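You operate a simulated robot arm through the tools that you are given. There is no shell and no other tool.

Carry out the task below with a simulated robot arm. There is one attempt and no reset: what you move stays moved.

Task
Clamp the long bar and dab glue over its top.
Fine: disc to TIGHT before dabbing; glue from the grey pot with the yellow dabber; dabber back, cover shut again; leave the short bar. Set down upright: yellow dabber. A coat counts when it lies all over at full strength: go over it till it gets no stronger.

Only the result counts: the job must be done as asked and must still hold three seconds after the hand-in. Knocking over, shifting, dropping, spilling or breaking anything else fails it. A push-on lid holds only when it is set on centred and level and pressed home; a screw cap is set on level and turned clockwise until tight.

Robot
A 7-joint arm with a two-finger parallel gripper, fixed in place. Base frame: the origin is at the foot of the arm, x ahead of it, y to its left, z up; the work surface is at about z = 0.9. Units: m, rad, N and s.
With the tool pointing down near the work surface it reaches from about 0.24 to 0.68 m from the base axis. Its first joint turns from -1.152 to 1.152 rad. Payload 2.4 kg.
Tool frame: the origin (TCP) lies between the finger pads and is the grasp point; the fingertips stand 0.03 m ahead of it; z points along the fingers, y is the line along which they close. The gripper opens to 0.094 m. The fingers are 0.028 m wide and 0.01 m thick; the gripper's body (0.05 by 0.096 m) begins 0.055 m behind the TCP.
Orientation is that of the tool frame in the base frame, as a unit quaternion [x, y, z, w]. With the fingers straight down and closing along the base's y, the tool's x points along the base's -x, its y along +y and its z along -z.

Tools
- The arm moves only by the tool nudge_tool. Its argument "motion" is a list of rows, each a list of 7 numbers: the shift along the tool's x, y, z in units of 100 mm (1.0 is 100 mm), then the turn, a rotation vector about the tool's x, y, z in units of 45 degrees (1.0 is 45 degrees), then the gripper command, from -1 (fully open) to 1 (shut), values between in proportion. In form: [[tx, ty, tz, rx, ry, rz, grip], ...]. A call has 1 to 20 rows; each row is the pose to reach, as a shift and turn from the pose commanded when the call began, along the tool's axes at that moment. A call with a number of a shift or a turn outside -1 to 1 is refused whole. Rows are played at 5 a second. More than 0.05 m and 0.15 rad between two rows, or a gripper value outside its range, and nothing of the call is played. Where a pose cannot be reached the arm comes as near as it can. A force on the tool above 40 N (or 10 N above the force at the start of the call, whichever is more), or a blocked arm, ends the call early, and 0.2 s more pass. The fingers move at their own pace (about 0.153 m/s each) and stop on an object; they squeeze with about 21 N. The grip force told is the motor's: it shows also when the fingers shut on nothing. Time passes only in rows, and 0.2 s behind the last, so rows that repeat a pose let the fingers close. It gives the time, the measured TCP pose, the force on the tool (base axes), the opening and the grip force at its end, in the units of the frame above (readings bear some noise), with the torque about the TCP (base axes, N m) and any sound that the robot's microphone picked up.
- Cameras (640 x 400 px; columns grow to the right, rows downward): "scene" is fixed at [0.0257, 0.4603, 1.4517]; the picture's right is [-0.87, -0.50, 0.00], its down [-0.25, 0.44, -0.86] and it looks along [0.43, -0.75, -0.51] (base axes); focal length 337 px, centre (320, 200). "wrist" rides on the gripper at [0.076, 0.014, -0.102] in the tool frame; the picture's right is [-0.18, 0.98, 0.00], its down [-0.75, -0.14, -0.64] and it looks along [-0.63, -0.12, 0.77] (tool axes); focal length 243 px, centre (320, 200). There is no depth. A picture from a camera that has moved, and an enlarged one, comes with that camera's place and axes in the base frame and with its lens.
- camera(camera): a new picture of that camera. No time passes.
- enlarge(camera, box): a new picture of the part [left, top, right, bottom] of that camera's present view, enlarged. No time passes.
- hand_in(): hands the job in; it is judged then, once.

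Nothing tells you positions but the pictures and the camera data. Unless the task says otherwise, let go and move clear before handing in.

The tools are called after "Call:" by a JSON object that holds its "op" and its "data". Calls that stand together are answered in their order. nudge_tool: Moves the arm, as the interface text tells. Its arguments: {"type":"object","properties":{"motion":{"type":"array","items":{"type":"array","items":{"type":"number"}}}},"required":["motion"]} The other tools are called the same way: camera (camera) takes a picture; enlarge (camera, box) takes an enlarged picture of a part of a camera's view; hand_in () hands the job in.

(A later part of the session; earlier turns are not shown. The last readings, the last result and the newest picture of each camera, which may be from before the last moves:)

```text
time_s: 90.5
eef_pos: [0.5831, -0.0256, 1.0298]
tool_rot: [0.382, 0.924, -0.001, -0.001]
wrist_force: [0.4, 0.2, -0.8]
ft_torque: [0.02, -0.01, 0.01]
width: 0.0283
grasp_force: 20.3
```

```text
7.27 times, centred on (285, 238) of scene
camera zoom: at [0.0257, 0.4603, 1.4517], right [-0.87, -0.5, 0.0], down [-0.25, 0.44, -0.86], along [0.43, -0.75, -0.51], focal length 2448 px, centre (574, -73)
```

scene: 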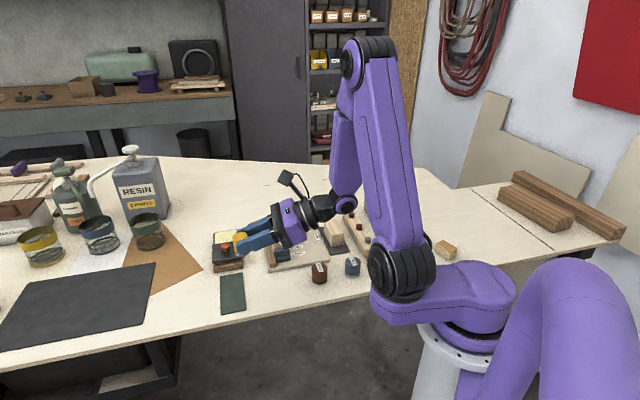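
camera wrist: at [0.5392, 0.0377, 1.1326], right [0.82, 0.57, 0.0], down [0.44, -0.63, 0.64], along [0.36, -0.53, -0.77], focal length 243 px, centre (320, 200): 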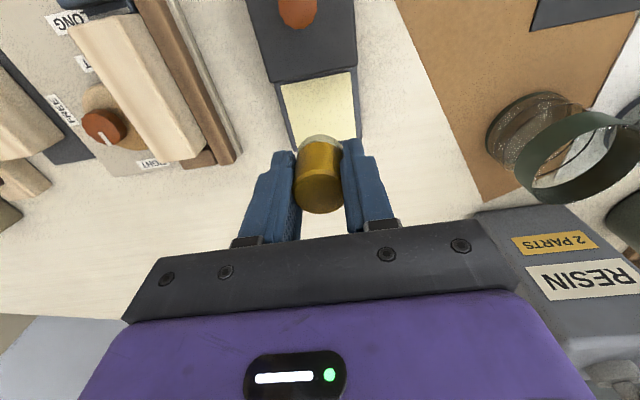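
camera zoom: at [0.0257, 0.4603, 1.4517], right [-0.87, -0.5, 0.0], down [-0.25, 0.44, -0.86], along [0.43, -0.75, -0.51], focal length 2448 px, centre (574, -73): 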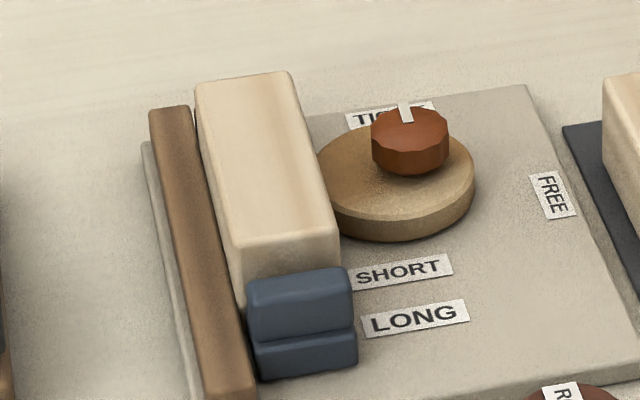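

The bar's top is at z ≈ 0.950, about 95 × 32 mm. Its axis lies at exactly −45° and its centre is near (0.465, −0.086). I'll carry the loaded dabber to the bar's far end for a first dab.

Call:
{"op": "nudge_tool", "data": {"motion": [[0, -0.12, 0, 0, 0, 0, 1], [0, -0.27, 0, 0, 0, 0, 1], [0, -0.43, 0, 0, 0, 0, 1], [0, -0.6, 0, 0, 0, 0, 1], [0, -0.76, 0, 0, 0, 0, 1], [0, -0.9, 0, 0, 0, 0, 1]]}}

Call:
{"op": "nudge_tool", "data": {"motion": [[0.02, -0.1, 0, 0, 0, 0, 1], [0.04, -0.24, 0, 0, 0, 0, 1], [0.056, -0.366, 0, 0, 0, 0, 1], [0.056, -0.366, 0.2, 0, 0, 0, 1], [0.056, -0.366, 0.3, 0, 0, 0, 1], [0.056, -0.366, 0.3, 0, 0, 0, 1]]}}

Call:
{"op": "camera", "data": {"camera": "wrist"}}

Call:
{"op": "enlarge", "data": {"camera": "wrist", "box": [200, 60, 440, 240]}}

Call:
{"op": "enlarge", "data": {"camera": "scene", "box": [255, 190, 335, 265]}}

```text
time_s: 91.9
eef_pos: [0.5196, -0.089, 1.0287]
tool_rot: [0.383, 0.924, -0.001, -0.003]
wrist_force: [-0.8, -1.4, -0.9]
ft_torque: [-0.02, 0.01, 0.01]
width: 0.0285
grasp_force: 20.8
```

```text
time_s: 93.3
eef_pos: [0.4904, -0.1112, 0.9996]
tool_rot: [0.382, 0.924, -0.002, -0.002]
wrist_force: [0.0, -0.3, 0.3]
ft_torque: [0.03, 0.0, -0.01]
width: 0.0282
grasp_force: 20.7
```

```text
taken
camera wrist: at [0.4455, -0.0483, 1.1032], right [0.82, 0.57, 0.0], down [0.44, -0.63, 0.64], along [0.36, -0.53, -0.77], focal length 243 px, centre (320, 200)
```

wrist: 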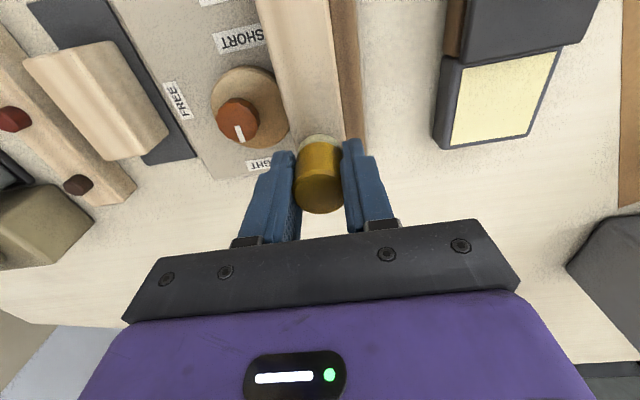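

```text
2.22 times, centred on (320, 150) of wrist
camera zoom: at [0.4455, -0.0483, 1.1032], right [0.82, 0.57, 0.0], down [0.44, -0.63, 0.64], along [0.36, -0.53, -0.77], focal length 539 px, centre (320, 311)
```

zoom: 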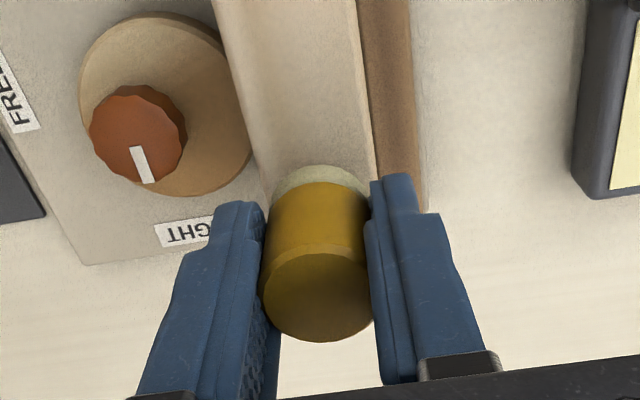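

```text
5.33 times, centred on (295, 228) of scene
camera zoom: at [0.0257, 0.4603, 1.4517], right [-0.87, -0.5, 0.0], down [-0.25, 0.44, -0.86], along [0.43, -0.75, -0.51], focal length 1795 px, centre (453, 53)
```

zoom: 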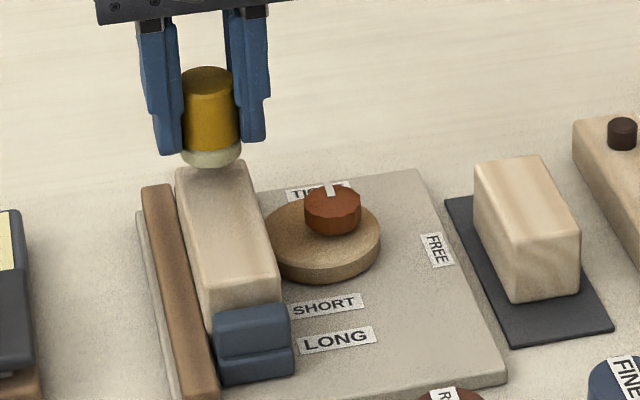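

The dabber is well aligned over the bar's far end. I'll press down gently.

Call:
{"op": "nudge_tool", "data": {"motion": [[0, 0, 0.05, 0, 0, 0, 1], [0, 0, 0.09, 0, 0, 0, 1], [0, 0, 0.09, 0, 0, 0, 1]]}}

Call:
{"op": "nudge_tool", "data": {"motion": [[0, 0, 0.01, 0, 0, 0, 1], [0, 0, 0.015, 0, 0, 0, 1], [0, 0, 0.015, 0, 0, 0, 1]]}}

```text
time_s: 94.1
eef_pos: [0.4899, -0.1121, 0.992]
tool_rot: [0.382, 0.924, -0.001, -0.002]
wrist_force: [0.6, -0.6, 0.3]
ft_torque: [0.01, 0.0, 0.01]
width: 0.0282
grasp_force: 21.2
```

```text
time_s: 94.9
eef_pos: [0.4892, -0.112, 0.9889]
tool_rot: [0.382, 0.924, 0.0, -0.001]
wrist_force: [0.9, 0.6, -0.1]
ft_torque: [-0.03, 0.04, 0.04]
width: 0.0282
grasp_force: 21.2
```

Call:
{"op": "nudge_tool", "data": {"motion": [[0, 0, 0.01, 0, 0, 0, 1], [0, 0, 0.02, 0, 0, 0, 1], [0, 0, 0.02, 0, 0, 0, 1]]}}

Call:
{"op": "enlarge", "data": {"camera": "scene", "box": [255, 190, 335, 265]}}

```text
time_s: 95.7
eef_pos: [0.4893, -0.1115, 0.9883]
tool_rot: [0.381, 0.924, -0.002, -0.002]
wrist_force: [0.5, -0.6, -0.4]
ft_torque: [-0.02, 0.02, 0.04]
width: 0.0283
grasp_force: 20.7
```

```text
5.33 times, centred on (295, 228) of scene
camera zoom: at [0.0257, 0.4603, 1.4517], right [-0.87, -0.5, 0.0], down [-0.25, 0.44, -0.86], along [0.43, -0.75, -0.51], focal length 1795 px, centre (453, 53)
```

zoom: 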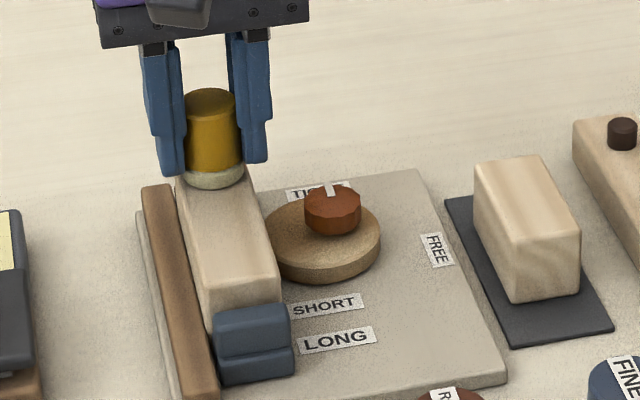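

Call:
{"op": "nudge_tool", "data": {"motion": [[0, 0, 0.01, 0, 0, 0, 1], [0, 0, 0.02, 0, 0, 0, 1], [0, 0, 0.02, 0, 0, 0, 1]]}}

Call:
{"op": "nudge_tool", "data": {"motion": [[0, 0, 0.01, 0, 0, 0, 1], [0, 0, 0.01, 0, 0, 0, 1]]}}

```text
time_s: 96.5
eef_pos: [0.4908, -0.1131, 0.9873]
tool_rot: [0.382, 0.924, -0.001, 0.001]
wrist_force: [-3.3, -0.1, 20.0]
ft_torque: [-0.04, 0.14, 0.01]
width: 0.0288
grasp_force: 21.1
```

```text
time_s: 97.1
eef_pos: [0.4912, -0.1123, 0.9843]
tool_rot: [0.382, 0.924, 0.0, 0.0]
wrist_force: [0.6, -1.2, 18.8]
ft_torque: [-0.05, -0.05, 0.02]
width: 0.0286
grasp_force: 21.0
```

Contact is made at about 19 N, near the grip's slip limit, so I'll press more lightly from here. I'll lift and look at the result.

Call:
{"op": "nudge_tool", "data": {"motion": [[0, 0, -0.03, 0, 0, 0, 1], [0.1, 0, -0.12, 0, 0, 0, 1], [0.3, 0, -0.3, 0, 0, 0, 1], [0.3, 0, -0.3, 0, 0, 0, 1]]}}

Call:
{"op": "enlarge", "data": {"camera": "scene", "box": [255, 190, 335, 265]}}

Call:
{"op": "enlarge", "data": {"camera": "wrist", "box": [200, 60, 440, 240]}}

```text
time_s: 98.1
eef_pos: [0.4681, -0.0913, 1.0145]
tool_rot: [0.381, 0.924, -0.001, -0.001]
wrist_force: [-0.3, 0.5, 0.0]
ft_torque: [-0.04, -0.01, 0.03]
width: 0.0281
grasp_force: 20.9
```

```text
5.33 times, centred on (295, 228) of scene
camera zoom: at [0.0257, 0.4604, 1.4517], right [-0.87, -0.5, 0.0], down [-0.25, 0.44, -0.86], along [0.43, -0.75, -0.51], focal length 1795 px, centre (453, 53)
```

zoom: 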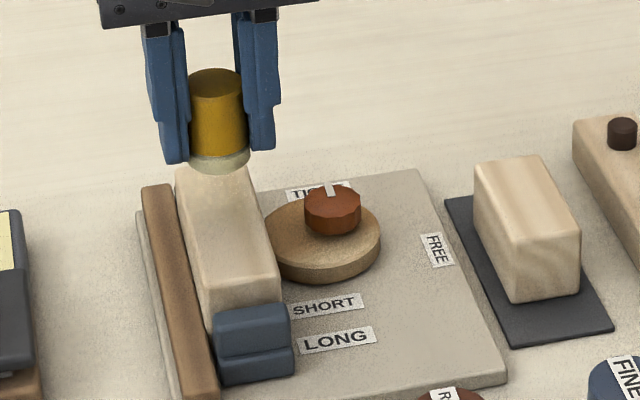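

```text
2.22 times, centred on (320, 150) of wrist
camera zoom: at [0.4244, -0.0275, 1.1176], right [0.82, 0.57, 0.0], down [0.44, -0.63, 0.64], along [0.36, -0.53, -0.77], focal length 539 px, centre (320, 311)
```

zoom: 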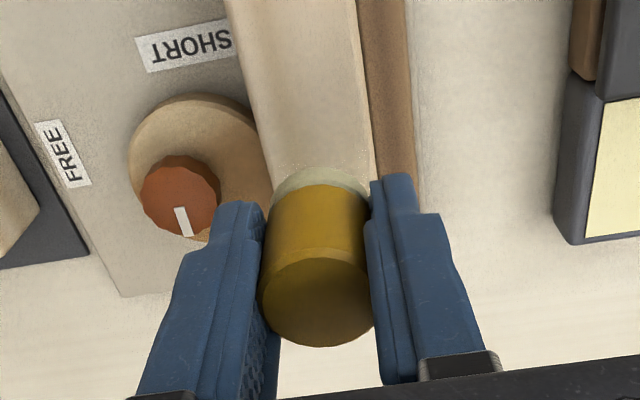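

Call:
{"op": "nudge_tool", "data": {"motion": [[-0.1, 0, 0.1, 0, 0, 0, 1], [-0.2, 0, 0.25, 0, 0, 0, 1], [-0.2, 0, 0.295, 0, 0, 0, 1], [-0.2, 0, 0.305, 0, 0, 0, 1], [-0.2, 0, 0.305, 0, 0, 0, 1]]}}

```text
time_s: 99.3
eef_pos: [0.484, -0.1057, 0.9847]
tool_rot: [0.381, 0.924, 0.0, 0.001]
wrist_force: [-0.7, -0.5, 20.1]
ft_torque: [0.0, 0.02, 0.02]
width: 0.0286
grasp_force: 20.8
```

Contact is at about TCP z 0.985. Now I'll dab along the bar toward the near end with lighter presses.

Call:
{"op": "nudge_tool", "data": {"motion": [[0, 0, -0.06, 0, 0, 0, 1], [0.1, 0, -0.06, 0, 0, 0, 1], [0.1, 0, -0.01, 0, 0, 0, 1], [0.1, 0, -0.005, 0, 0, 0, 1], [0.1, 0, -0.06, 0, 0, 0, 1], [0.2, 0, -0.06, 0, 0, 0, 1], [0.2, 0, -0.01, 0, 0, 0, 1], [0.2, 0, -0.005, 0, 0, 0, 1], [0.2, 0, -0.06, 0, 0, 0, 1], [0.3, 0, -0.06, 0, 0, 0, 1], [0.3, 0, -0.01, 0, 0, 0, 1], [0.3, 0, -0.005, 0, 0, 0, 1]]}}

Call:
{"op": "enlarge", "data": {"camera": "scene", "box": [255, 190, 335, 265]}}

```text
time_s: 101.9
eef_pos: [0.4612, -0.0836, 0.9852]
tool_rot: [0.382, 0.924, -0.002, 0.0]
wrist_force: [-0.8, 1.1, 6.8]
ft_torque: [-0.04, 0.02, 0.0]
width: 0.0284
grasp_force: 21.4
```

```text
5.33 times, centred on (295, 228) of scene
camera zoom: at [0.0255, 0.4604, 1.4516], right [-0.87, -0.5, 0.0], down [-0.25, 0.44, -0.86], along [0.43, -0.75, -0.51], focal length 1795 px, centre (453, 53)
```

zoom: 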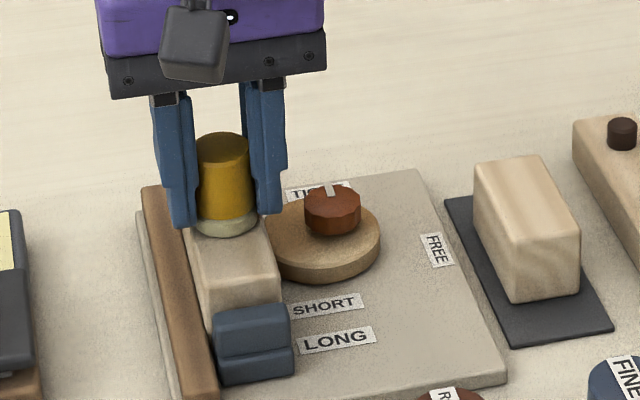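

Call:
{"op": "nudge_tool", "data": {"motion": [[0, 0, -0.06, 0, 0, 0, 1], [0.1, 0, -0.06, 0, 0, 0, 1], [0.1, 0, -0.005, 0, 0, 0, 1], [0.1, 0, 0, 0, 0, 0, 1], [0.1, 0, -0.06, 0, 0, 0, 1], [0.2, 0, -0.06, 0, 0, 0, 1], [0.2, 0, -0.005, 0, 0, 0, 1], [0.2, 0, 0, 0, 0, 0, 1], [0.2, 0, -0.06, 0, 0, 0, 1], [0.3, 0, -0.06, 0, 0, 0, 1], [0.3, 0, -0.005, 0, 0, 0, 1], [0.3, 0, 0, 0, 0, 0, 1], [0.3, 0, -0.06, 0, 0, 0, 1], [0.37, 0, -0.06, 0, 0, 0, 1], [0.37, 0, -0.005, 0, 0, 0, 1], [0.37, 0, 0, 0, 0, 0, 1]]}}

Call:
{"op": "nudge_tool", "data": {"motion": [[0, 0, -0.1, 0, 0, 0, 1], [0, 0.2, -0.35, 0, 0, 0, 1], [0, 0.5, -0.5, 0, 0, 0, 1], [0, 0.7, -0.5, 0, 0, 0, 1], [0, 0.7, -0.5, 0, 0, 0, 1]]}}

Call:
{"op": "enlarge", "data": {"camera": "scene", "box": [255, 190, 335, 265]}}

Call:
{"op": "enlarge", "data": {"camera": "wrist", "box": [150, 20, 390, 220]}}

```text
time_s: 105.3
eef_pos: [0.4346, -0.0577, 0.9842]
tool_rot: [0.382, 0.924, -0.002, 0.0]
wrist_force: [-1.8, 0.4, 9.3]
ft_torque: [-0.03, 0.03, -0.03]
width: 0.0283
grasp_force: 21.1
```

```text
time_s: 106.5
eef_pos: [0.4855, -0.0078, 1.0323]
tool_rot: [0.382, 0.924, -0.001, -0.002]
wrist_force: [-0.2, -0.4, -0.1]
ft_torque: [0.0, 0.03, -0.01]
width: 0.0283
grasp_force: 21.0
```

```text
5.33 times, centred on (295, 228) of scene
camera zoom: at [0.0257, 0.4604, 1.4517], right [-0.87, -0.5, 0.0], down [-0.25, 0.44, -0.86], along [0.43, -0.75, -0.51], focal length 1795 px, centre (453, 53)
```

zoom: 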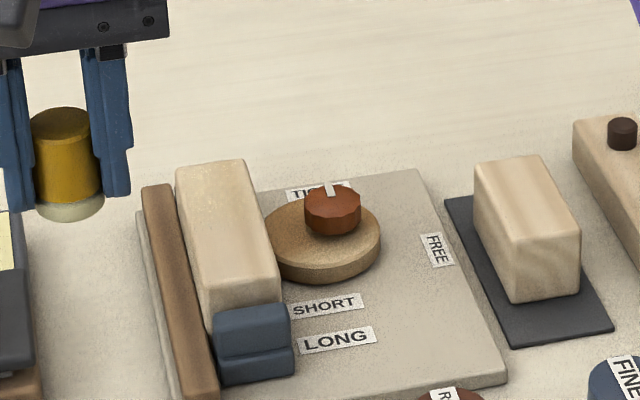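

```text
2.00 times, centred on (270, 120) of wrist
camera zoom: at [0.4407, 0.056, 1.1364], right [0.82, 0.57, 0.0], down [0.44, -0.63, 0.64], along [0.36, -0.53, -0.77], focal length 485 px, centre (420, 360)
```

zoom: 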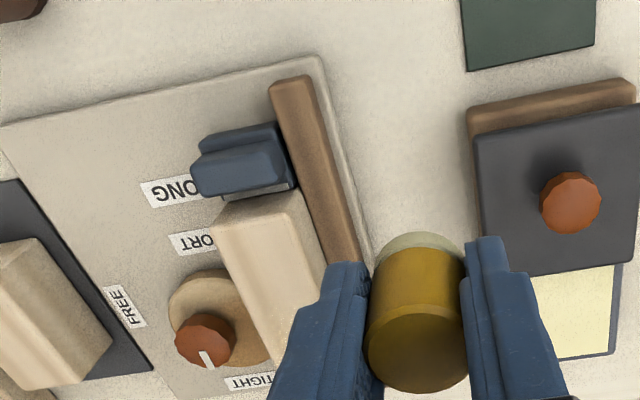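

Call:
{"op": "enlarge", "data": {"camera": "scene", "box": [272, 214, 302, 244]}}

Call:
{"op": "enlarge", "data": {"camera": "wrist", "box": [230, 100, 320, 200]}}

```text
13.33 times, centred on (287, 229) of scene
camera zoom: at [0.0257, 0.4604, 1.4517], right [-0.87, -0.5, 0.0], down [-0.25, 0.44, -0.86], along [0.43, -0.75, -0.51], focal length 4488 px, centre (760, -187)
```

zoom: 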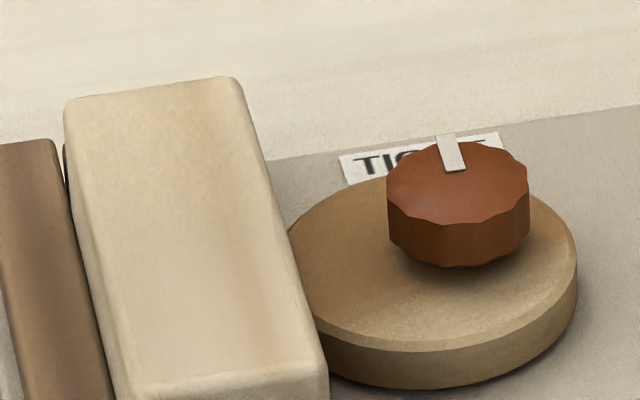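

```text
4.00 times, centred on (275, 150) of wrist
camera zoom: at [0.4407, 0.056, 1.1364], right [0.82, 0.57, 0.0], down [0.44, -0.63, 0.64], along [0.36, -0.53, -0.77], focal length 970 px, centre (500, 400)
```

zoom: 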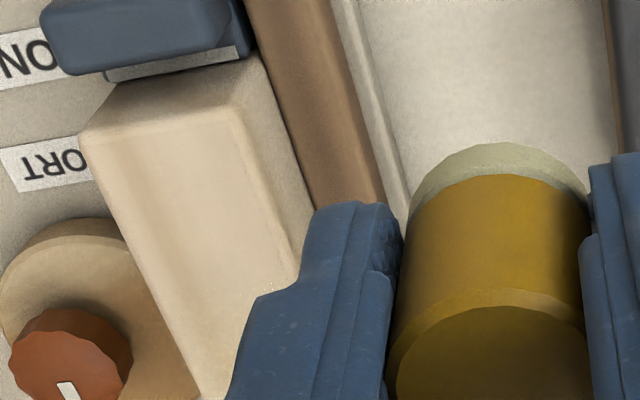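

A faint, uneven coat is visible, so it needs several more rounds. I'll return to the pot and reload.

Call:
{"op": "nudge_tool", "data": {"motion": [[-0.15, 0.1, 0, 0, 0, 0, 1], [-0.33, 0.22, 0, 0, 0, 0, 1], [-0.51, 0.34, 0, 0, 0, 0, 1], [-0.68, 0.46, 0, 0, 0, 0, 1], [-0.822, 0.556, 0, 0, 0, 0, 1], [-0.822, 0.556, 0.15, 0, 0, 0, 1], [-0.822, 0.556, 0.33, 0, 0, 0, 1], [-0.822, 0.556, 0.5, 0, 0, 0, 1], [-0.822, 0.556, 0.62, 0, 0, 0, 1], [-0.822, 0.556, 0.68, 0, 0, 0, 1], [-0.822, 0.556, 0.7, 0, 0, 0, 1], [-0.822, 0.556, 0.7, 0, 0, 0, 1]]}}

Call:
{"op": "enlarge", "data": {"camera": "scene", "box": [205, 200, 275, 270]}}

```text
time_s: 109.1
eef_pos: [0.5829, -0.0265, 0.9641]
tool_rot: [0.382, 0.924, -0.001, -0.001]
wrist_force: [0.1, 0.6, -0.5]
ft_torque: [-0.02, 0.0, 0.02]
width: 0.0281
grasp_force: 21.2
```

```text
5.71 times, centred on (240, 235) of scene
camera zoom: at [0.0257, 0.4603, 1.4517], right [-0.87, -0.5, 0.0], down [-0.25, 0.44, -0.86], along [0.43, -0.75, -0.51], focal length 1924 px, centre (777, 0)
```

zoom: 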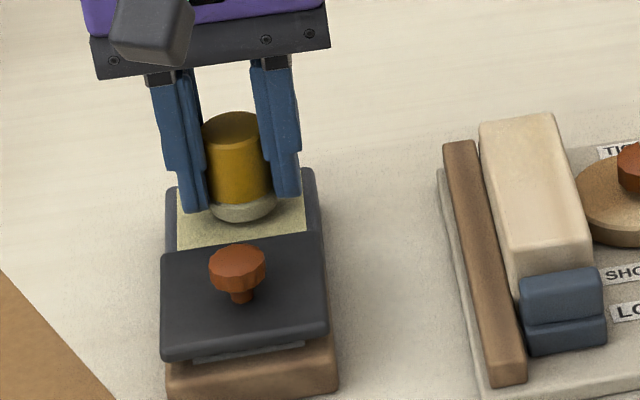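

Call:
{"op": "nudge_tool", "data": {"motion": [[0, 0, 0.015, 0, 0, 0, 1], [0, 0, 0.03, 0, 0, 0, 1], [0, 0, 0.03, 0, 0, 0, 1]]}}

Call:
{"op": "nudge_tool", "data": {"motion": [[0, 0, 0.01, 0, 0, 0, 1], [0, 0, 0.01, 0, 0, 0, 1]]}}

```text
time_s: 109.9
eef_pos: [0.5819, -0.026, 0.9611]
tool_rot: [0.382, 0.924, -0.001, -0.002]
wrist_force: [0.7, 0.5, -0.1]
ft_torque: [-0.04, -0.01, -0.01]
width: 0.0285
grasp_force: 21.4
```

```text
time_s: 110.5
eef_pos: [0.5817, -0.0267, 0.9597]
tool_rot: [0.382, 0.924, -0.001, -0.001]
wrist_force: [-1.4, 0.3, 4.1]
ft_torque: [-0.03, 0.03, 0.02]
width: 0.0285
grasp_force: 20.9
```

Call:
{"op": "nudge_tool", "data": {"motion": [[0, 0, 0.005, 0, 0, 0, 1], [0, 0, 0.005, 0, 0, 0, 1], [0, 0, 0.005, 0, 0, 0, 1], [0, 0, -0.05, 0, 0, 0, 1], [0, 0, -0.15, 0, 0, 0, 1], [0, 0, -0.3, 0, 0, 0, 1], [0, 0, -0.45, 0, 0, 0, 1], [0, 0, -0.5, 0, 0, 0, 1]]}}

```text
time_s: 112.3
eef_pos: [0.5836, -0.0262, 1.0096]
tool_rot: [0.381, 0.925, -0.001, -0.001]
wrist_force: [-0.5, 0.3, -0.5]
ft_torque: [-0.02, -0.01, -0.02]
width: 0.0284
grasp_force: 21.3
```

Reloaded. I'll carry it back to the bar's far end, on a lane slightly toward the fence.

Call:
{"op": "nudge_tool", "data": {"motion": [[0, -0.15, 0, 0, 0, 0, 1], [0, -0.32, 0, 0, 0, 0, 1], [0, -0.5, 0, 0, 0, 0, 1], [0, -0.68, 0, 0, 0, 0, 1], [0, -0.85, 0, 0, 0, 0, 1], [0.034, -1, 0, 0, 0, 0, 1], [0.034, -1, 0, 0, 0, 0, 1]]}}

Call:
{"op": "nudge_tool", "data": {"motion": [[0, -0.12, 0, 0, 0, 0, 1], [0, -0.226, 0, 0, 0, 0, 1], [0, -0.226, 0.1, 0, 0, 0, 1], [0, -0.226, 0.18, 0, 0, 0, 1], [0, -0.226, 0.18, 0, 0, 0, 1]]}}

```text
time_s: 113.9
eef_pos: [0.5088, -0.0948, 1.0108]
tool_rot: [0.382, 0.924, -0.002, -0.002]
wrist_force: [0.3, 0.4, -0.5]
ft_torque: [0.02, -0.01, -0.02]
width: 0.0284
grasp_force: 21.0
```

```text
time_s: 115.1
eef_pos: [0.493, -0.1122, 0.9923]
tool_rot: [0.382, 0.924, -0.002, -0.002]
wrist_force: [-0.8, -0.9, -0.1]
ft_torque: [0.01, 0.0, 0.01]
width: 0.0282
grasp_force: 21.1
```

Call:
{"op": "nudge_tool", "data": {"motion": [[0, 0.02, 0.06, 0, 0, 0, 1], [0, 0.02, 0.072, 0, 0, 0, 1], [0, 0.02, 0.072, 0, 0, 0, 1]]}}

```text
time_s: 115.9
eef_pos: [0.4949, -0.1088, 0.9847]
tool_rot: [0.382, 0.924, -0.001, -0.002]
wrist_force: [0.1, -0.4, 0.0]
ft_torque: [-0.02, 0.0, -0.01]
width: 0.0284
grasp_force: 21.8
```

Call:
{"op": "nudge_tool", "data": {"motion": [[0, 0, 0.005, 0, 0, 0, 1], [0, 0, 0.01, 0, 0, 0, 1], [0, 0, 0.01, 0, 0, 0, 1]]}}

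```text
time_s: 116.7
eef_pos: [0.4963, -0.1096, 0.9842]
tool_rot: [0.382, 0.924, -0.001, 0.001]
wrist_force: [-2.2, 2.0, 14.3]
ft_torque: [-0.02, 0.04, 0.02]
width: 0.0284
grasp_force: 21.1
```

Good contact at 14 N. I'll dab along this lane.

Call:
{"op": "nudge_tool", "data": {"motion": [[0.04, 0, -0.06, 0, 0, 0, 1], [0.09, 0, -0.01, 0, 0, 0, 1], [0.09, 0, 0, 0, 0, 0, 1], [0.13, 0, -0.06, 0, 0, 0, 1], [0.18, 0, -0.01, 0, 0, 0, 1], [0.18, 0, 0, 0, 0, 0, 1], [0.22, 0, -0.06, 0, 0, 0, 1], [0.27, 0, -0.01, 0, 0, 0, 1], [0.27, 0, 0, 0, 0, 0, 1], [0.31, 0, -0.06, 0, 0, 0, 1], [0.36, 0, -0.01, 0, 0, 0, 1], [0.36, 0, 0, 0, 0, 0, 1], [0.4, 0, -0.06, 0, 0, 0, 1], [0.45, 0, -0.01, 0, 0, 0, 1], [0.45, 0, 0, 0, 0, 0, 1]]}}

Call:
{"op": "nudge_tool", "data": {"motion": [[0.04, 0, -0.06, 0, 0, 0, 1], [0.09, 0, -0.01, 0, 0, 0, 1], [0.09, 0, 0, 0, 0, 0, 1], [0.13, 0, -0.06, 0, 0, 0, 1], [0.18, 0, -0.01, 0, 0, 0, 1], [0.18, 0, 0, 0, 0, 0, 1], [0.22, 0, -0.06, 0, 0, 0, 1], [0.27, 0, -0.01, 0, 0, 0, 1], [0.27, 0, 0, 0, 0, 0, 1], [0.3, 0, -0.06, 0, 0, 0, 1], [0.33, 0, -0.01, 0, 0, 0, 1], [0.33, 0, 0, 0, 0, 0, 1]]}}

Call:
{"op": "nudge_tool", "data": {"motion": [[0, 0, -0.1, 0, 0, 0, 1], [0, 0.2, -0.3, 0, 0, 0, 1], [0, 0.5, -0.48, 0, 0, 0, 1], [0, 0.7, -0.48, 0, 0, 0, 1], [0, 0.7, -0.48, 0, 0, 0, 1]]}}

Call:
{"op": "enlarge", "data": {"camera": "scene", "box": [260, 210, 310, 260]}}

Call:
{"op": "enlarge", "data": {"camera": "wrist", "box": [230, 100, 320, 200]}}

```text
time_s: 119.9
eef_pos: [0.4635, -0.0781, 0.9846]
tool_rot: [0.382, 0.924, -0.001, 0.0]
wrist_force: [-3.5, -0.8, 12.4]
ft_torque: [-0.02, 0.02, 0.0]
width: 0.0284
grasp_force: 20.9
```

```text
time_s: 122.5
eef_pos: [0.4397, -0.0551, 0.9835]
tool_rot: [0.382, 0.924, -0.001, -0.001]
wrist_force: [-2.7, 1.2, 10.3]
ft_torque: [-0.02, 0.03, 0.02]
width: 0.0284
grasp_force: 21.2
```

```text
time_s: 123.7
eef_pos: [0.489, -0.0051, 1.0303]
tool_rot: [0.382, 0.924, -0.001, -0.001]
wrist_force: [0.0, 0.0, -0.8]
ft_torque: [-0.01, 0.01, -0.03]
width: 0.0282
grasp_force: 21.2
```

```text
8.00 times, centred on (285, 235) of scene
camera zoom: at [0.0257, 0.4604, 1.4517], right [-0.87, -0.5, 0.0], down [-0.25, 0.44, -0.86], along [0.43, -0.75, -0.51], focal length 2693 px, centre (600, -80)
```

zoom: 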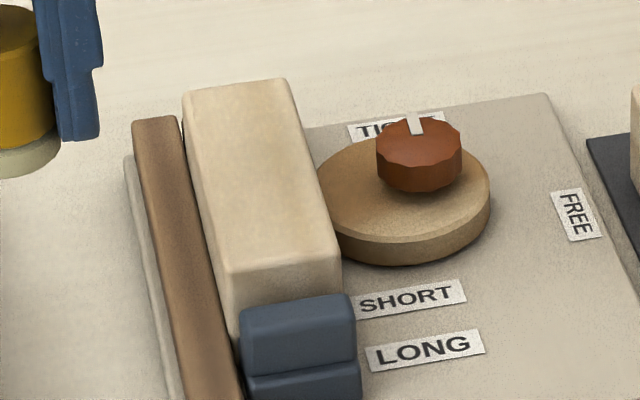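

```text
4.00 times, centred on (275, 150) of wrist
camera zoom: at [0.4449, 0.0586, 1.1348], right [0.82, 0.57, 0.0], down [0.44, -0.63, 0.64], along [0.36, -0.53, -0.77], focal length 970 px, centre (500, 400)
```

zoom: 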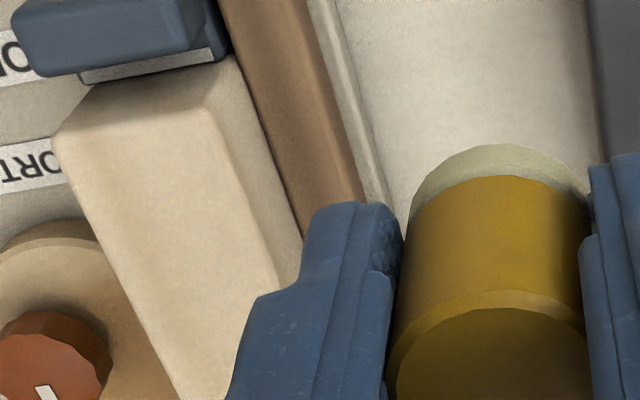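

The coat is building on the fence side. The disc-side strip is still weaker. I'll reload and do a lane on that side.

Call:
{"op": "nudge_tool", "data": {"motion": [[-0.15, 0.1, 0, 0, 0, 0, 1], [-0.33, 0.21, 0, 0, 0, 0, 1], [-0.51, 0.32, 0, 0, 0, 0, 1], [-0.68, 0.43, 0, 0, 0, 0, 1], [-0.816, 0.513, 0, 0, 0, 0, 1], [-0.816, 0.513, 0.15, 0, 0, 0, 1], [-0.816, 0.513, 0.33, 0, 0, 0, 1], [-0.816, 0.513, 0.5, 0, 0, 0, 1], [-0.816, 0.513, 0.62, 0, 0, 0, 1], [-0.816, 0.513, 0.68, 0, 0, 0, 1], [-0.816, 0.513, 0.71, 0, 0, 0, 1], [-0.816, 0.513, 0.71, 0, 0, 0, 1]]}}

Call:
{"op": "nudge_tool", "data": {"motion": [[0, 0, 0.01, 0, 0, 0, 1], [0, 0, 0.01, 0, 0, 0, 1]]}}

```text
time_s: 126.3
eef_pos: [0.5819, -0.0271, 0.9599]
tool_rot: [0.382, 0.924, -0.001, -0.001]
wrist_force: [0.0, -0.4, 0.4]
ft_torque: [0.0, 0.0, -0.01]
width: 0.0283
grasp_force: 20.9
```

```text
time_s: 126.9
eef_pos: [0.5824, -0.0264, 0.9592]
tool_rot: [0.382, 0.924, -0.002, -0.001]
wrist_force: [-1.2, 0.4, 7.5]
ft_torque: [-0.04, 0.0, 0.01]
width: 0.0286
grasp_force: 20.8
```

Call:
{"op": "nudge_tool", "data": {"motion": [[0, 0, 0.003, 0, 0, 0, 1], [0, 0, 0.003, 0, 0, 0, 1], [0, 0, -0.05, 0, 0, 0, 1], [0, 0, -0.18, 0, 0, 0, 1], [0, 0, -0.35, 0, 0, 0, 1], [0, 0, -0.5, 0, 0, 0, 1], [0, -0.15, -0.5, 0, 0, 0, 1], [0, -0.32, -0.5, 0, 0, 0, 1], [0, -0.5, -0.5, 0, 0, 0, 1], [0, -0.68, -0.5, 0, 0, 0, 1], [0, -0.85, -0.5, 0, 0, 0, 1], [0, -1, -0.5, 0, 0, 0, 1], [0, -1, -0.5, 0, 0, 0, 1]]}}

Call:
{"op": "nudge_tool", "data": {"motion": [[0, -0.15, 0, 0, 0, 0, 1], [0, -0.3, 0, 0, 0, 0, 1], [0, -0.3, 0.1, 0, 0, 0, 1], [0, -0.3, 0.18, 0, 0, 0, 1], [0, -0.3, 0.18, 0, 0, 0, 1]]}}

```text
time_s: 129.7
eef_pos: [0.511, -0.0974, 1.0101]
tool_rot: [0.382, 0.924, -0.001, -0.002]
wrist_force: [-0.1, -0.8, -0.3]
ft_torque: [0.0, 0.04, -0.03]
width: 0.0284
grasp_force: 21.4
```

```text
time_s: 130.9
eef_pos: [0.4921, -0.1189, 0.9921]
tool_rot: [0.383, 0.924, -0.001, -0.001]
wrist_force: [-0.1, 0.0, -0.2]
ft_torque: [0.02, 0.0, -0.01]
width: 0.0284
grasp_force: 21.1
```

Call:
{"op": "nudge_tool", "data": {"motion": [[0.02, -0.015, 0.06, 0, 0, 0, 1], [0.02, -0.015, 0.08, 0, 0, 0, 1], [0.02, -0.015, 0.08, 0, 0, 0, 1]]}}

```text
time_s: 131.7
eef_pos: [0.4884, -0.1179, 0.9852]
tool_rot: [0.382, 0.924, -0.001, 0.0]
wrist_force: [-2.9, 0.4, 10.0]
ft_torque: [0.0, 0.04, 0.0]
width: 0.0283
grasp_force: 20.7
```

Call:
{"op": "nudge_tool", "data": {"motion": [[0.04, 0, -0.06, 0, 0, 0, 1], [0.09, 0, -0.01, 0, 0, 0, 1], [0.09, 0, 0.002, 0, 0, 0, 1], [0.13, 0, -0.06, 0, 0, 0, 1], [0.18, 0, -0.01, 0, 0, 0, 1], [0.18, 0, 0.002, 0, 0, 0, 1], [0.22, 0, -0.06, 0, 0, 0, 1], [0.27, 0, -0.01, 0, 0, 0, 1], [0.27, 0, 0.002, 0, 0, 0, 1], [0.31, 0, -0.06, 0, 0, 0, 1], [0.36, 0, -0.01, 0, 0, 0, 1], [0.36, 0, 0.002, 0, 0, 0, 1], [0.4, 0, -0.06, 0, 0, 0, 1], [0.45, 0, -0.01, 0, 0, 0, 1], [0.45, 0, 0.002, 0, 0, 0, 1]]}}

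Call:
{"op": "nudge_tool", "data": {"motion": [[0.04, 0, -0.06, 0, 0, 0, 1], [0.09, 0, -0.01, 0, 0, 0, 1], [0.09, 0, 0, 0, 0, 0, 1], [0.13, 0, -0.06, 0, 0, 0, 1], [0.18, 0, -0.01, 0, 0, 0, 1], [0.18, 0, 0, 0, 0, 0, 1], [0.22, 0, -0.06, 0, 0, 0, 1], [0.27, 0, -0.01, 0, 0, 0, 1], [0.27, 0, 0, 0, 0, 0, 1], [0.31, 0, -0.06, 0, 0, 0, 1], [0.34, 0, -0.01, 0, 0, 0, 1], [0.34, 0, 0, 0, 0, 0, 1]]}}

Call:
{"op": "nudge_tool", "data": {"motion": [[0, 0, -0.1, 0, 0, 0, 1], [0, 0.2, -0.3, 0, 0, 0, 1], [0, 0.5, -0.48, 0, 0, 0, 1], [0, 0.75, -0.48, 0, 0, 0, 1], [0, 0.75, -0.48, 0, 0, 0, 1]]}}

Call:
{"op": "enlarge", "data": {"camera": "scene", "box": [260, 210, 310, 260]}}

Call:
{"op": "enlarge", "data": {"camera": "wrist", "box": [230, 100, 320, 200]}}

```text
time_s: 134.9
eef_pos: [0.4563, -0.0864, 0.9846]
tool_rot: [0.382, 0.924, 0.0, -0.001]
wrist_force: [-2.3, -0.2, 12.1]
ft_torque: [-0.01, 0.03, 0.02]
width: 0.0285
grasp_force: 21.1
```

```text
time_s: 137.5
eef_pos: [0.4332, -0.063, 0.9847]
tool_rot: [0.381, 0.924, -0.001, 0.0]
wrist_force: [-2.8, 0.9, 12.9]
ft_torque: [0.0, 0.02, -0.01]
width: 0.0283
grasp_force: 21.2
```

```text
time_s: 138.7
eef_pos: [0.4864, -0.0089, 1.0314]
tool_rot: [0.383, 0.924, -0.001, -0.001]
wrist_force: [-0.9, 0.0, -0.4]
ft_torque: [0.01, 0.0, 0.02]
width: 0.0285
grasp_force: 20.8
```

```text
8.00 times, centred on (285, 235) of scene
camera zoom: at [0.0257, 0.4604, 1.4517], right [-0.87, -0.5, 0.0], down [-0.25, 0.44, -0.86], along [0.43, -0.75, -0.51], focal length 2693 px, centre (600, -80)
```

zoom: 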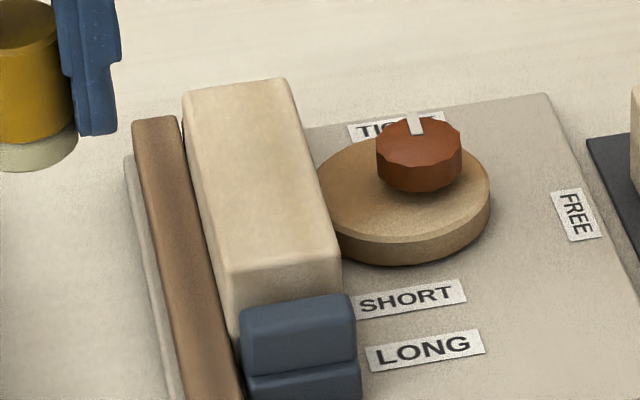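

```text
4.00 times, centred on (275, 150) of wrist
camera zoom: at [0.4419, 0.0542, 1.135], right [0.82, 0.57, 0.0], down [0.44, -0.63, 0.64], along [0.36, -0.53, -0.77], focal length 970 px, centre (500, 400)
```

zoom: 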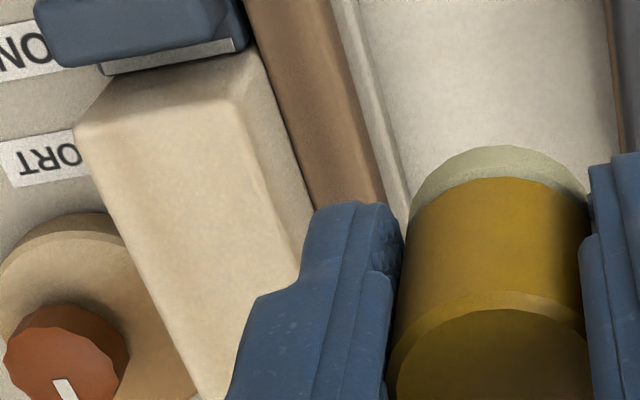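

The coat is getting deeper. I'll keep cycling, next with a lane over the fence-side edge.

Call:
{"op": "nudge_tool", "data": {"motion": [[-0.15, 0.1, 0, 0, 0, 0, 1], [-0.33, 0.22, 0, 0, 0, 0, 1], [-0.51, 0.34, 0, 0, 0, 0, 1], [-0.68, 0.46, 0, 0, 0, 0, 1], [-0.805, 0.553, 0, 0, 0, 0, 1], [-0.805, 0.553, 0.15, 0, 0, 0, 1], [-0.805, 0.553, 0.33, 0, 0, 0, 1], [-0.805, 0.553, 0.5, 0, 0, 0, 1], [-0.805, 0.553, 0.62, 0, 0, 0, 1], [-0.805, 0.553, 0.68, 0, 0, 0, 1], [-0.805, 0.553, 0.71, 0, 0, 0, 1], [-0.805, 0.553, 0.72, 0, 0, 0, 1], [-0.805, 0.553, 0.72, 0, 0, 0, 1], [-0.805, 0.553, 0.72, 0, 0, 0, 1]]}}

Call:
{"op": "nudge_tool", "data": {"motion": [[0, 0, -0.05, 0, 0, 0, 1], [0, 0, -0.18, 0, 0, 0, 1], [0, 0, -0.35, 0, 0, 0, 1], [0, 0, -0.5, 0, 0, 0, 1], [0, -0.15, -0.5, 0, 0, 0, 1], [0, -0.32, -0.5, 0, 0, 0, 1], [0, -0.5, -0.5, 0, 0, 0, 1], [0, -0.68, -0.5, 0, 0, 0, 1], [0, -0.85, -0.5, 0, 0, 0, 1], [0, -1, -0.5, 0, 0, 0, 1], [0, -1, -0.5, 0, 0, 0, 1]]}}

Call:
{"op": "nudge_tool", "data": {"motion": [[0, -0.1, 0, 0, 0, 0, 1], [0, -0.197, 0.08, 0, 0, 0, 1], [0, -0.197, 0.18, 0, 0, 0, 1], [0, -0.197, 0.25, 0, 0, 0, 1], [0, -0.197, 0.26, 0, 0, 0, 1], [0, -0.197, 0.26, 0, 0, 0, 1]]}}

```text
time_s: 141.7
eef_pos: [0.5826, -0.0266, 0.9604]
tool_rot: [0.382, 0.924, -0.001, 0.0]
wrist_force: [-1.7, 0.0, 5.0]
ft_torque: [-0.02, -0.02, -0.01]
width: 0.0283
grasp_force: 21.1
```

```text
time_s: 144.1
eef_pos: [0.5129, -0.0972, 1.0093]
tool_rot: [0.382, 0.924, -0.002, -0.002]
wrist_force: [-0.2, 0.1, 0.2]
ft_torque: [0.02, 0.0, 0.0]
width: 0.0283
grasp_force: 21.0
```

```text
time_s: 145.5
eef_pos: [0.4972, -0.1123, 0.9837]
tool_rot: [0.382, 0.924, -0.001, 0.0]
wrist_force: [-1.5, -0.2, 12.0]
ft_torque: [-0.02, 0.09, 0.02]
width: 0.0283
grasp_force: 20.9
```

Call:
{"op": "nudge_tool", "data": {"motion": [[0.04, 0, -0.06, 0, 0, 0, 1], [0.09, 0, -0.01, 0, 0, 0, 1], [0.09, 0, 0, 0, 0, 0, 1], [0.13, 0, -0.06, 0, 0, 0, 1], [0.18, 0, -0.01, 0, 0, 0, 1], [0.18, 0, 0, 0, 0, 0, 1], [0.22, 0, -0.06, 0, 0, 0, 1], [0.27, 0, -0.01, 0, 0, 0, 1], [0.27, 0, 0, 0, 0, 0, 1], [0.31, 0, -0.06, 0, 0, 0, 1], [0.36, 0, -0.01, 0, 0, 0, 1], [0.36, 0, 0, 0, 0, 0, 1], [0.4, 0, -0.06, 0, 0, 0, 1], [0.45, 0, -0.01, 0, 0, 0, 1], [0.45, 0, 0, 0, 0, 0, 1]]}}

Call:
{"op": "nudge_tool", "data": {"motion": [[0.04, 0, -0.06, 0, 0, 0, 1], [0.09, 0, -0.01, 0, 0, 0, 1], [0.09, 0, 0, 0, 0, 0, 1], [0.13, 0, -0.06, 0, 0, 0, 1], [0.18, 0, -0.01, 0, 0, 0, 1], [0.18, 0, 0, 0, 0, 0, 1], [0.22, 0, -0.06, 0, 0, 0, 1], [0.27, 0, -0.01, 0, 0, 0, 1], [0.27, 0, 0, 0, 0, 0, 1], [0.31, 0, -0.06, 0, 0, 0, 1], [0.36, 0, -0.01, 0, 0, 0, 1], [0.36, 0, 0, 0, 0, 0, 1]]}}

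Call:
{"op": "nudge_tool", "data": {"motion": [[0, 0, -0.1, 0, 0, 0, 1], [0, 0.2, -0.3, 0, 0, 0, 1], [0, 0.45, -0.48, 0, 0, 0, 1], [0, 0.65, -0.48, 0, 0, 0, 1], [0, 0.65, -0.48, 0, 0, 0, 1]]}}

Call:
{"op": "enlarge", "data": {"camera": "scene", "box": [260, 210, 310, 260]}}

Call:
{"op": "enlarge", "data": {"camera": "wrist", "box": [230, 100, 320, 200]}}

```text
time_s: 148.7
eef_pos: [0.4644, -0.0803, 0.9839]
tool_rot: [0.381, 0.924, -0.002, -0.001]
wrist_force: [-2.9, 2.0, 12.0]
ft_torque: [0.04, 0.0, 0.03]
width: 0.0282
grasp_force: 21.0
```

```text
time_s: 151.3
eef_pos: [0.4412, -0.0551, 0.9843]
tool_rot: [0.382, 0.924, -0.001, 0.0]
wrist_force: [-3.4, 0.5, 17.4]
ft_torque: [-0.08, 0.04, -0.02]
width: 0.0285
grasp_force: 21.1
```

```text
time_s: 152.5
eef_pos: [0.4862, -0.0072, 1.0306]
tool_rot: [0.382, 0.924, -0.001, -0.001]
wrist_force: [-1.0, -0.1, -0.3]
ft_torque: [-0.05, -0.04, 0.03]
width: 0.0286
grasp_force: 20.9
```

```text
8.00 times, centred on (285, 235) of scene
camera zoom: at [0.0257, 0.4604, 1.4517], right [-0.87, -0.5, 0.0], down [-0.25, 0.44, -0.86], along [0.43, -0.75, -0.51], focal length 2693 px, centre (600, -80)
```

zoom: 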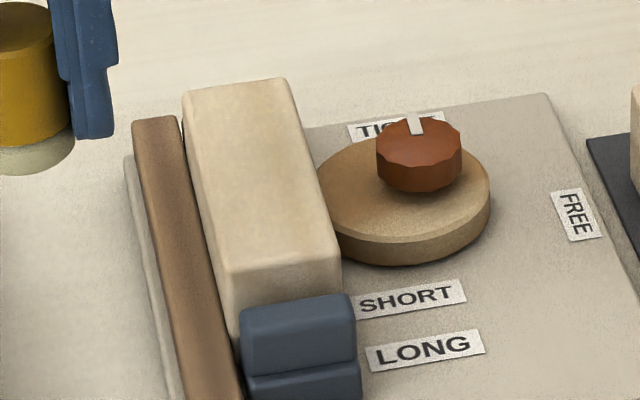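

```text
4.00 times, centred on (275, 150) of wrist
camera zoom: at [0.442, 0.0556, 1.1346], right [0.82, 0.57, 0.0], down [0.44, -0.63, 0.64], along [0.36, -0.53, -0.77], focal length 970 px, centre (500, 400)
```

zoom: 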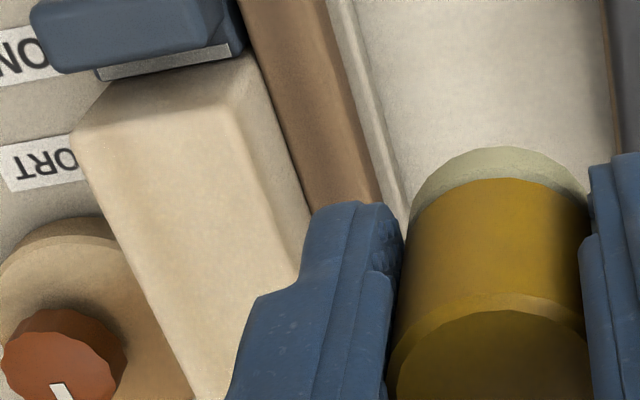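

It's still strengthening. I'll do another cycle on the outer disc-side lane.

Call:
{"op": "nudge_tool", "data": {"motion": [[-0.15, 0.1, 0, 0, 0, 0, 1], [-0.33, 0.22, 0, 0, 0, 0, 1], [-0.51, 0.34, 0, 0, 0, 0, 1], [-0.68, 0.46, 0, 0, 0, 0, 1], [-0.818, 0.543, 0, 0, 0, 0, 1], [-0.818, 0.543, 0.15, 0, 0, 0, 1], [-0.818, 0.543, 0.33, 0, 0, 0, 1], [-0.818, 0.543, 0.5, 0, 0, 0, 1], [-0.818, 0.543, 0.62, 0, 0, 0, 1], [-0.818, 0.543, 0.68, 0, 0, 0, 1], [-0.818, 0.543, 0.71, 0, 0, 0, 1], [-0.818, 0.543, 0.722, 0, 0, 0, 1], [-0.818, 0.543, 0.722, 0, 0, 0, 1], [-0.818, 0.543, 0.722, 0, 0, 0, 1]]}}

Call:
{"op": "nudge_tool", "data": {"motion": [[0, 0, -0.05, 0, 0, 0, 1], [0, 0, -0.18, 0, 0, 0, 1], [0, 0, -0.35, 0, 0, 0, 1], [0, 0, -0.5, 0, 0, 0, 1], [0, -0.15, -0.5, 0, 0, 0, 1], [0, -0.32, -0.5, 0, 0, 0, 1], [0, -0.5, -0.5, 0, 0, 0, 1], [0, -0.68, -0.5, 0, 0, 0, 1], [0, -0.85, -0.5, 0, 0, 0, 1], [0, -1, -0.5, 0, 0, 0, 1], [0, -1, -0.5, 0, 0, 0, 1]]}}

Call:
{"op": "nudge_tool", "data": {"motion": [[0, -0.15, 0, 0, 0, 0, 1], [0, -0.337, 0.08, 0, 0, 0, 1], [0, -0.337, 0.18, 0, 0, 0, 1], [0, -0.337, 0.25, 0, 0, 0, 1], [0, -0.337, 0.262, 0, 0, 0, 1], [0, -0.337, 0.262, 0, 0, 0, 1]]}}

```text
time_s: 155.5
eef_pos: [0.5804, -0.028, 0.9601]
tool_rot: [0.382, 0.924, 0.0, 0.0]
wrist_force: [-2.6, 0.4, 10.2]
ft_torque: [-0.04, -0.03, 0.01]
width: 0.0284
grasp_force: 20.8
```

```text
time_s: 157.9
eef_pos: [0.5117, -0.0989, 1.0096]
tool_rot: [0.383, 0.924, -0.001, -0.001]
wrist_force: [0.7, 0.4, -0.2]
ft_torque: [-0.01, 0.01, -0.01]
width: 0.0281
grasp_force: 21.3
```

```text
time_s: 159.3
eef_pos: [0.4873, -0.1235, 0.9833]
tool_rot: [0.381, 0.924, -0.001, 0.0]
wrist_force: [-2.8, 1.2, 13.6]
ft_torque: [0.0, 0.09, 0.01]
width: 0.0284
grasp_force: 21.0
```

Call:
{"op": "nudge_tool", "data": {"motion": [[0.04, 0.01, -0.06, 0, 0, 0, 1], [0.09, 0.01, -0.01, 0, 0, 0, 1], [0.09, 0.01, 0, 0, 0, 0, 1], [0.13, 0.01, -0.06, 0, 0, 0, 1], [0.18, 0.01, -0.01, 0, 0, 0, 1], [0.18, 0.01, 0, 0, 0, 0, 1], [0.22, 0.01, -0.06, 0, 0, 0, 1], [0.27, 0.01, -0.01, 0, 0, 0, 1], [0.27, 0.01, 0, 0, 0, 0, 1], [0.31, 0.01, -0.06, 0, 0, 0, 1], [0.36, 0.01, -0.01, 0, 0, 0, 1], [0.36, 0.01, 0, 0, 0, 0, 1], [0.4, 0.01, -0.06, 0, 0, 0, 1], [0.45, 0.01, -0.01, 0, 0, 0, 1], [0.45, 0.01, 0, 0, 0, 0, 1]]}}

Call:
{"op": "nudge_tool", "data": {"motion": [[0.04, 0, -0.06, 0, 0, 0, 1], [0.09, 0, -0.01, 0, 0, 0, 1], [0.09, 0, 0, 0, 0, 0, 1], [0.13, 0, -0.06, 0, 0, 0, 1], [0.18, 0, -0.01, 0, 0, 0, 1], [0.18, 0, 0, 0, 0, 0, 1], [0.22, 0, -0.06, 0, 0, 0, 1], [0.27, 0, -0.01, 0, 0, 0, 1], [0.27, 0, 0, 0, 0, 0, 1], [0.31, 0, -0.06, 0, 0, 0, 1], [0.36, 0, -0.01, 0, 0, 0, 1], [0.36, 0, 0, 0, 0, 0, 1]]}}

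Call:
{"op": "nudge_tool", "data": {"motion": [[0, 0, -0.1, 0, 0, 0, 1], [0, 0.2, -0.3, 0, 0, 0, 1], [0, 0.45, -0.48, 0, 0, 0, 1], [0, 0.65, -0.48, 0, 0, 0, 1], [0, 0.79, -0.48, 0, 0, 0, 1], [0, 0.79, -0.48, 0, 0, 0, 1]]}}

Call:
{"op": "enlarge", "data": {"camera": "scene", "box": [260, 210, 310, 260]}}

Call:
{"op": "enlarge", "data": {"camera": "wrist", "box": [230, 100, 320, 200]}}

```text
time_s: 162.5
eef_pos: [0.4557, -0.0908, 0.9836]
tool_rot: [0.382, 0.924, -0.001, 0.0]
wrist_force: [-2.1, -0.3, 11.4]
ft_torque: [-0.02, 0.05, -0.03]
width: 0.0283
grasp_force: 21.5
```

```text
time_s: 165.1
eef_pos: [0.4304, -0.0649, 0.9837]
tool_rot: [0.382, 0.924, -0.002, 0.0]
wrist_force: [-3.1, 0.7, 12.5]
ft_torque: [-0.01, 0.03, -0.03]
width: 0.0281
grasp_force: 21.1
```

```text
time_s: 166.5
eef_pos: [0.4865, -0.0063, 1.0326]
tool_rot: [0.382, 0.924, -0.001, -0.002]
wrist_force: [0.2, -0.3, -0.2]
ft_torque: [0.0, 0.01, -0.01]
width: 0.0283
grasp_force: 21.6
```

```text
8.00 times, centred on (285, 235) of scene
camera zoom: at [0.0257, 0.4604, 1.4517], right [-0.87, -0.5, 0.0], down [-0.25, 0.44, -0.86], along [0.43, -0.75, -0.51], focal length 2693 px, centre (600, -80)
```

zoom: 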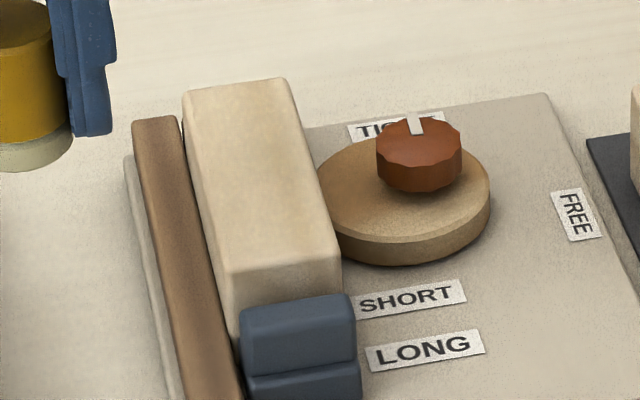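

```text
4.00 times, centred on (275, 150) of wrist
camera zoom: at [0.4429, 0.0552, 1.135], right [0.82, 0.57, 0.0], down [0.44, -0.63, 0.64], along [0.36, -0.53, -0.77], focal length 970 px, centre (500, 400)
```

zoom: 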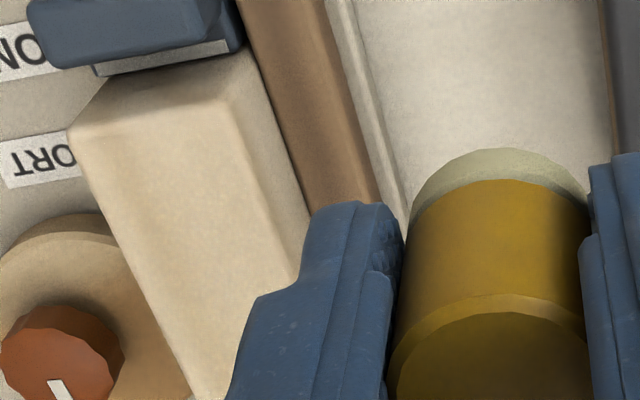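

Call:
{"op": "enlarge", "data": {"camera": "scene", "box": [272, 216, 304, 246]}}

Call:
{"op": "enlarge", "data": {"camera": "wrist", "box": [245, 115, 305, 175]}}

```text
13.33 times, centred on (288, 231) of scene
camera zoom: at [0.0257, 0.4604, 1.4517], right [-0.87, -0.5, 0.0], down [-0.25, 0.44, -0.86], along [0.43, -0.75, -0.51], focal length 4488 px, centre (747, -213)
```

zoom: 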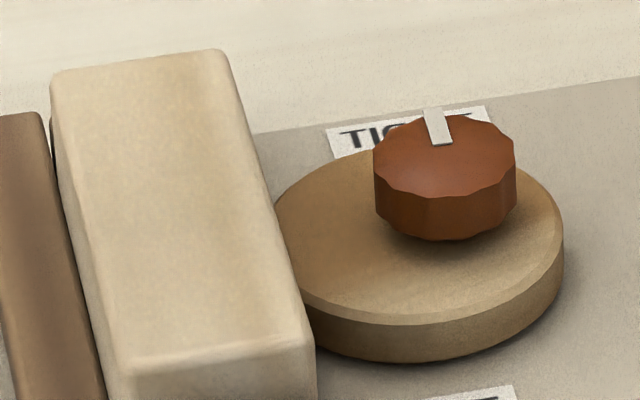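

```text
6.67 times, centred on (275, 145) of wrist
camera zoom: at [0.4429, 0.0552, 1.135], right [0.82, 0.57, 0.0], down [0.44, -0.63, 0.64], along [0.36, -0.53, -0.77], focal length 1618 px, centre (620, 567)
```

zoom: 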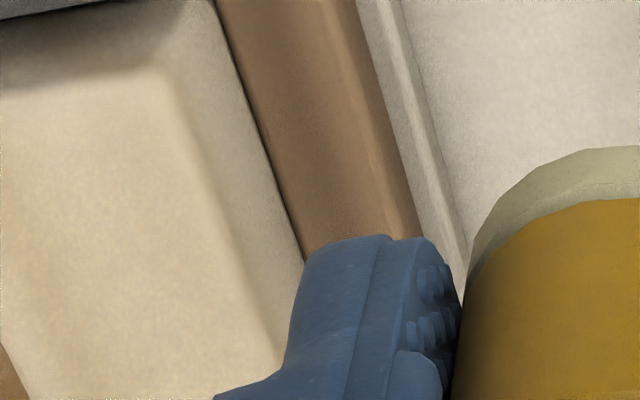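

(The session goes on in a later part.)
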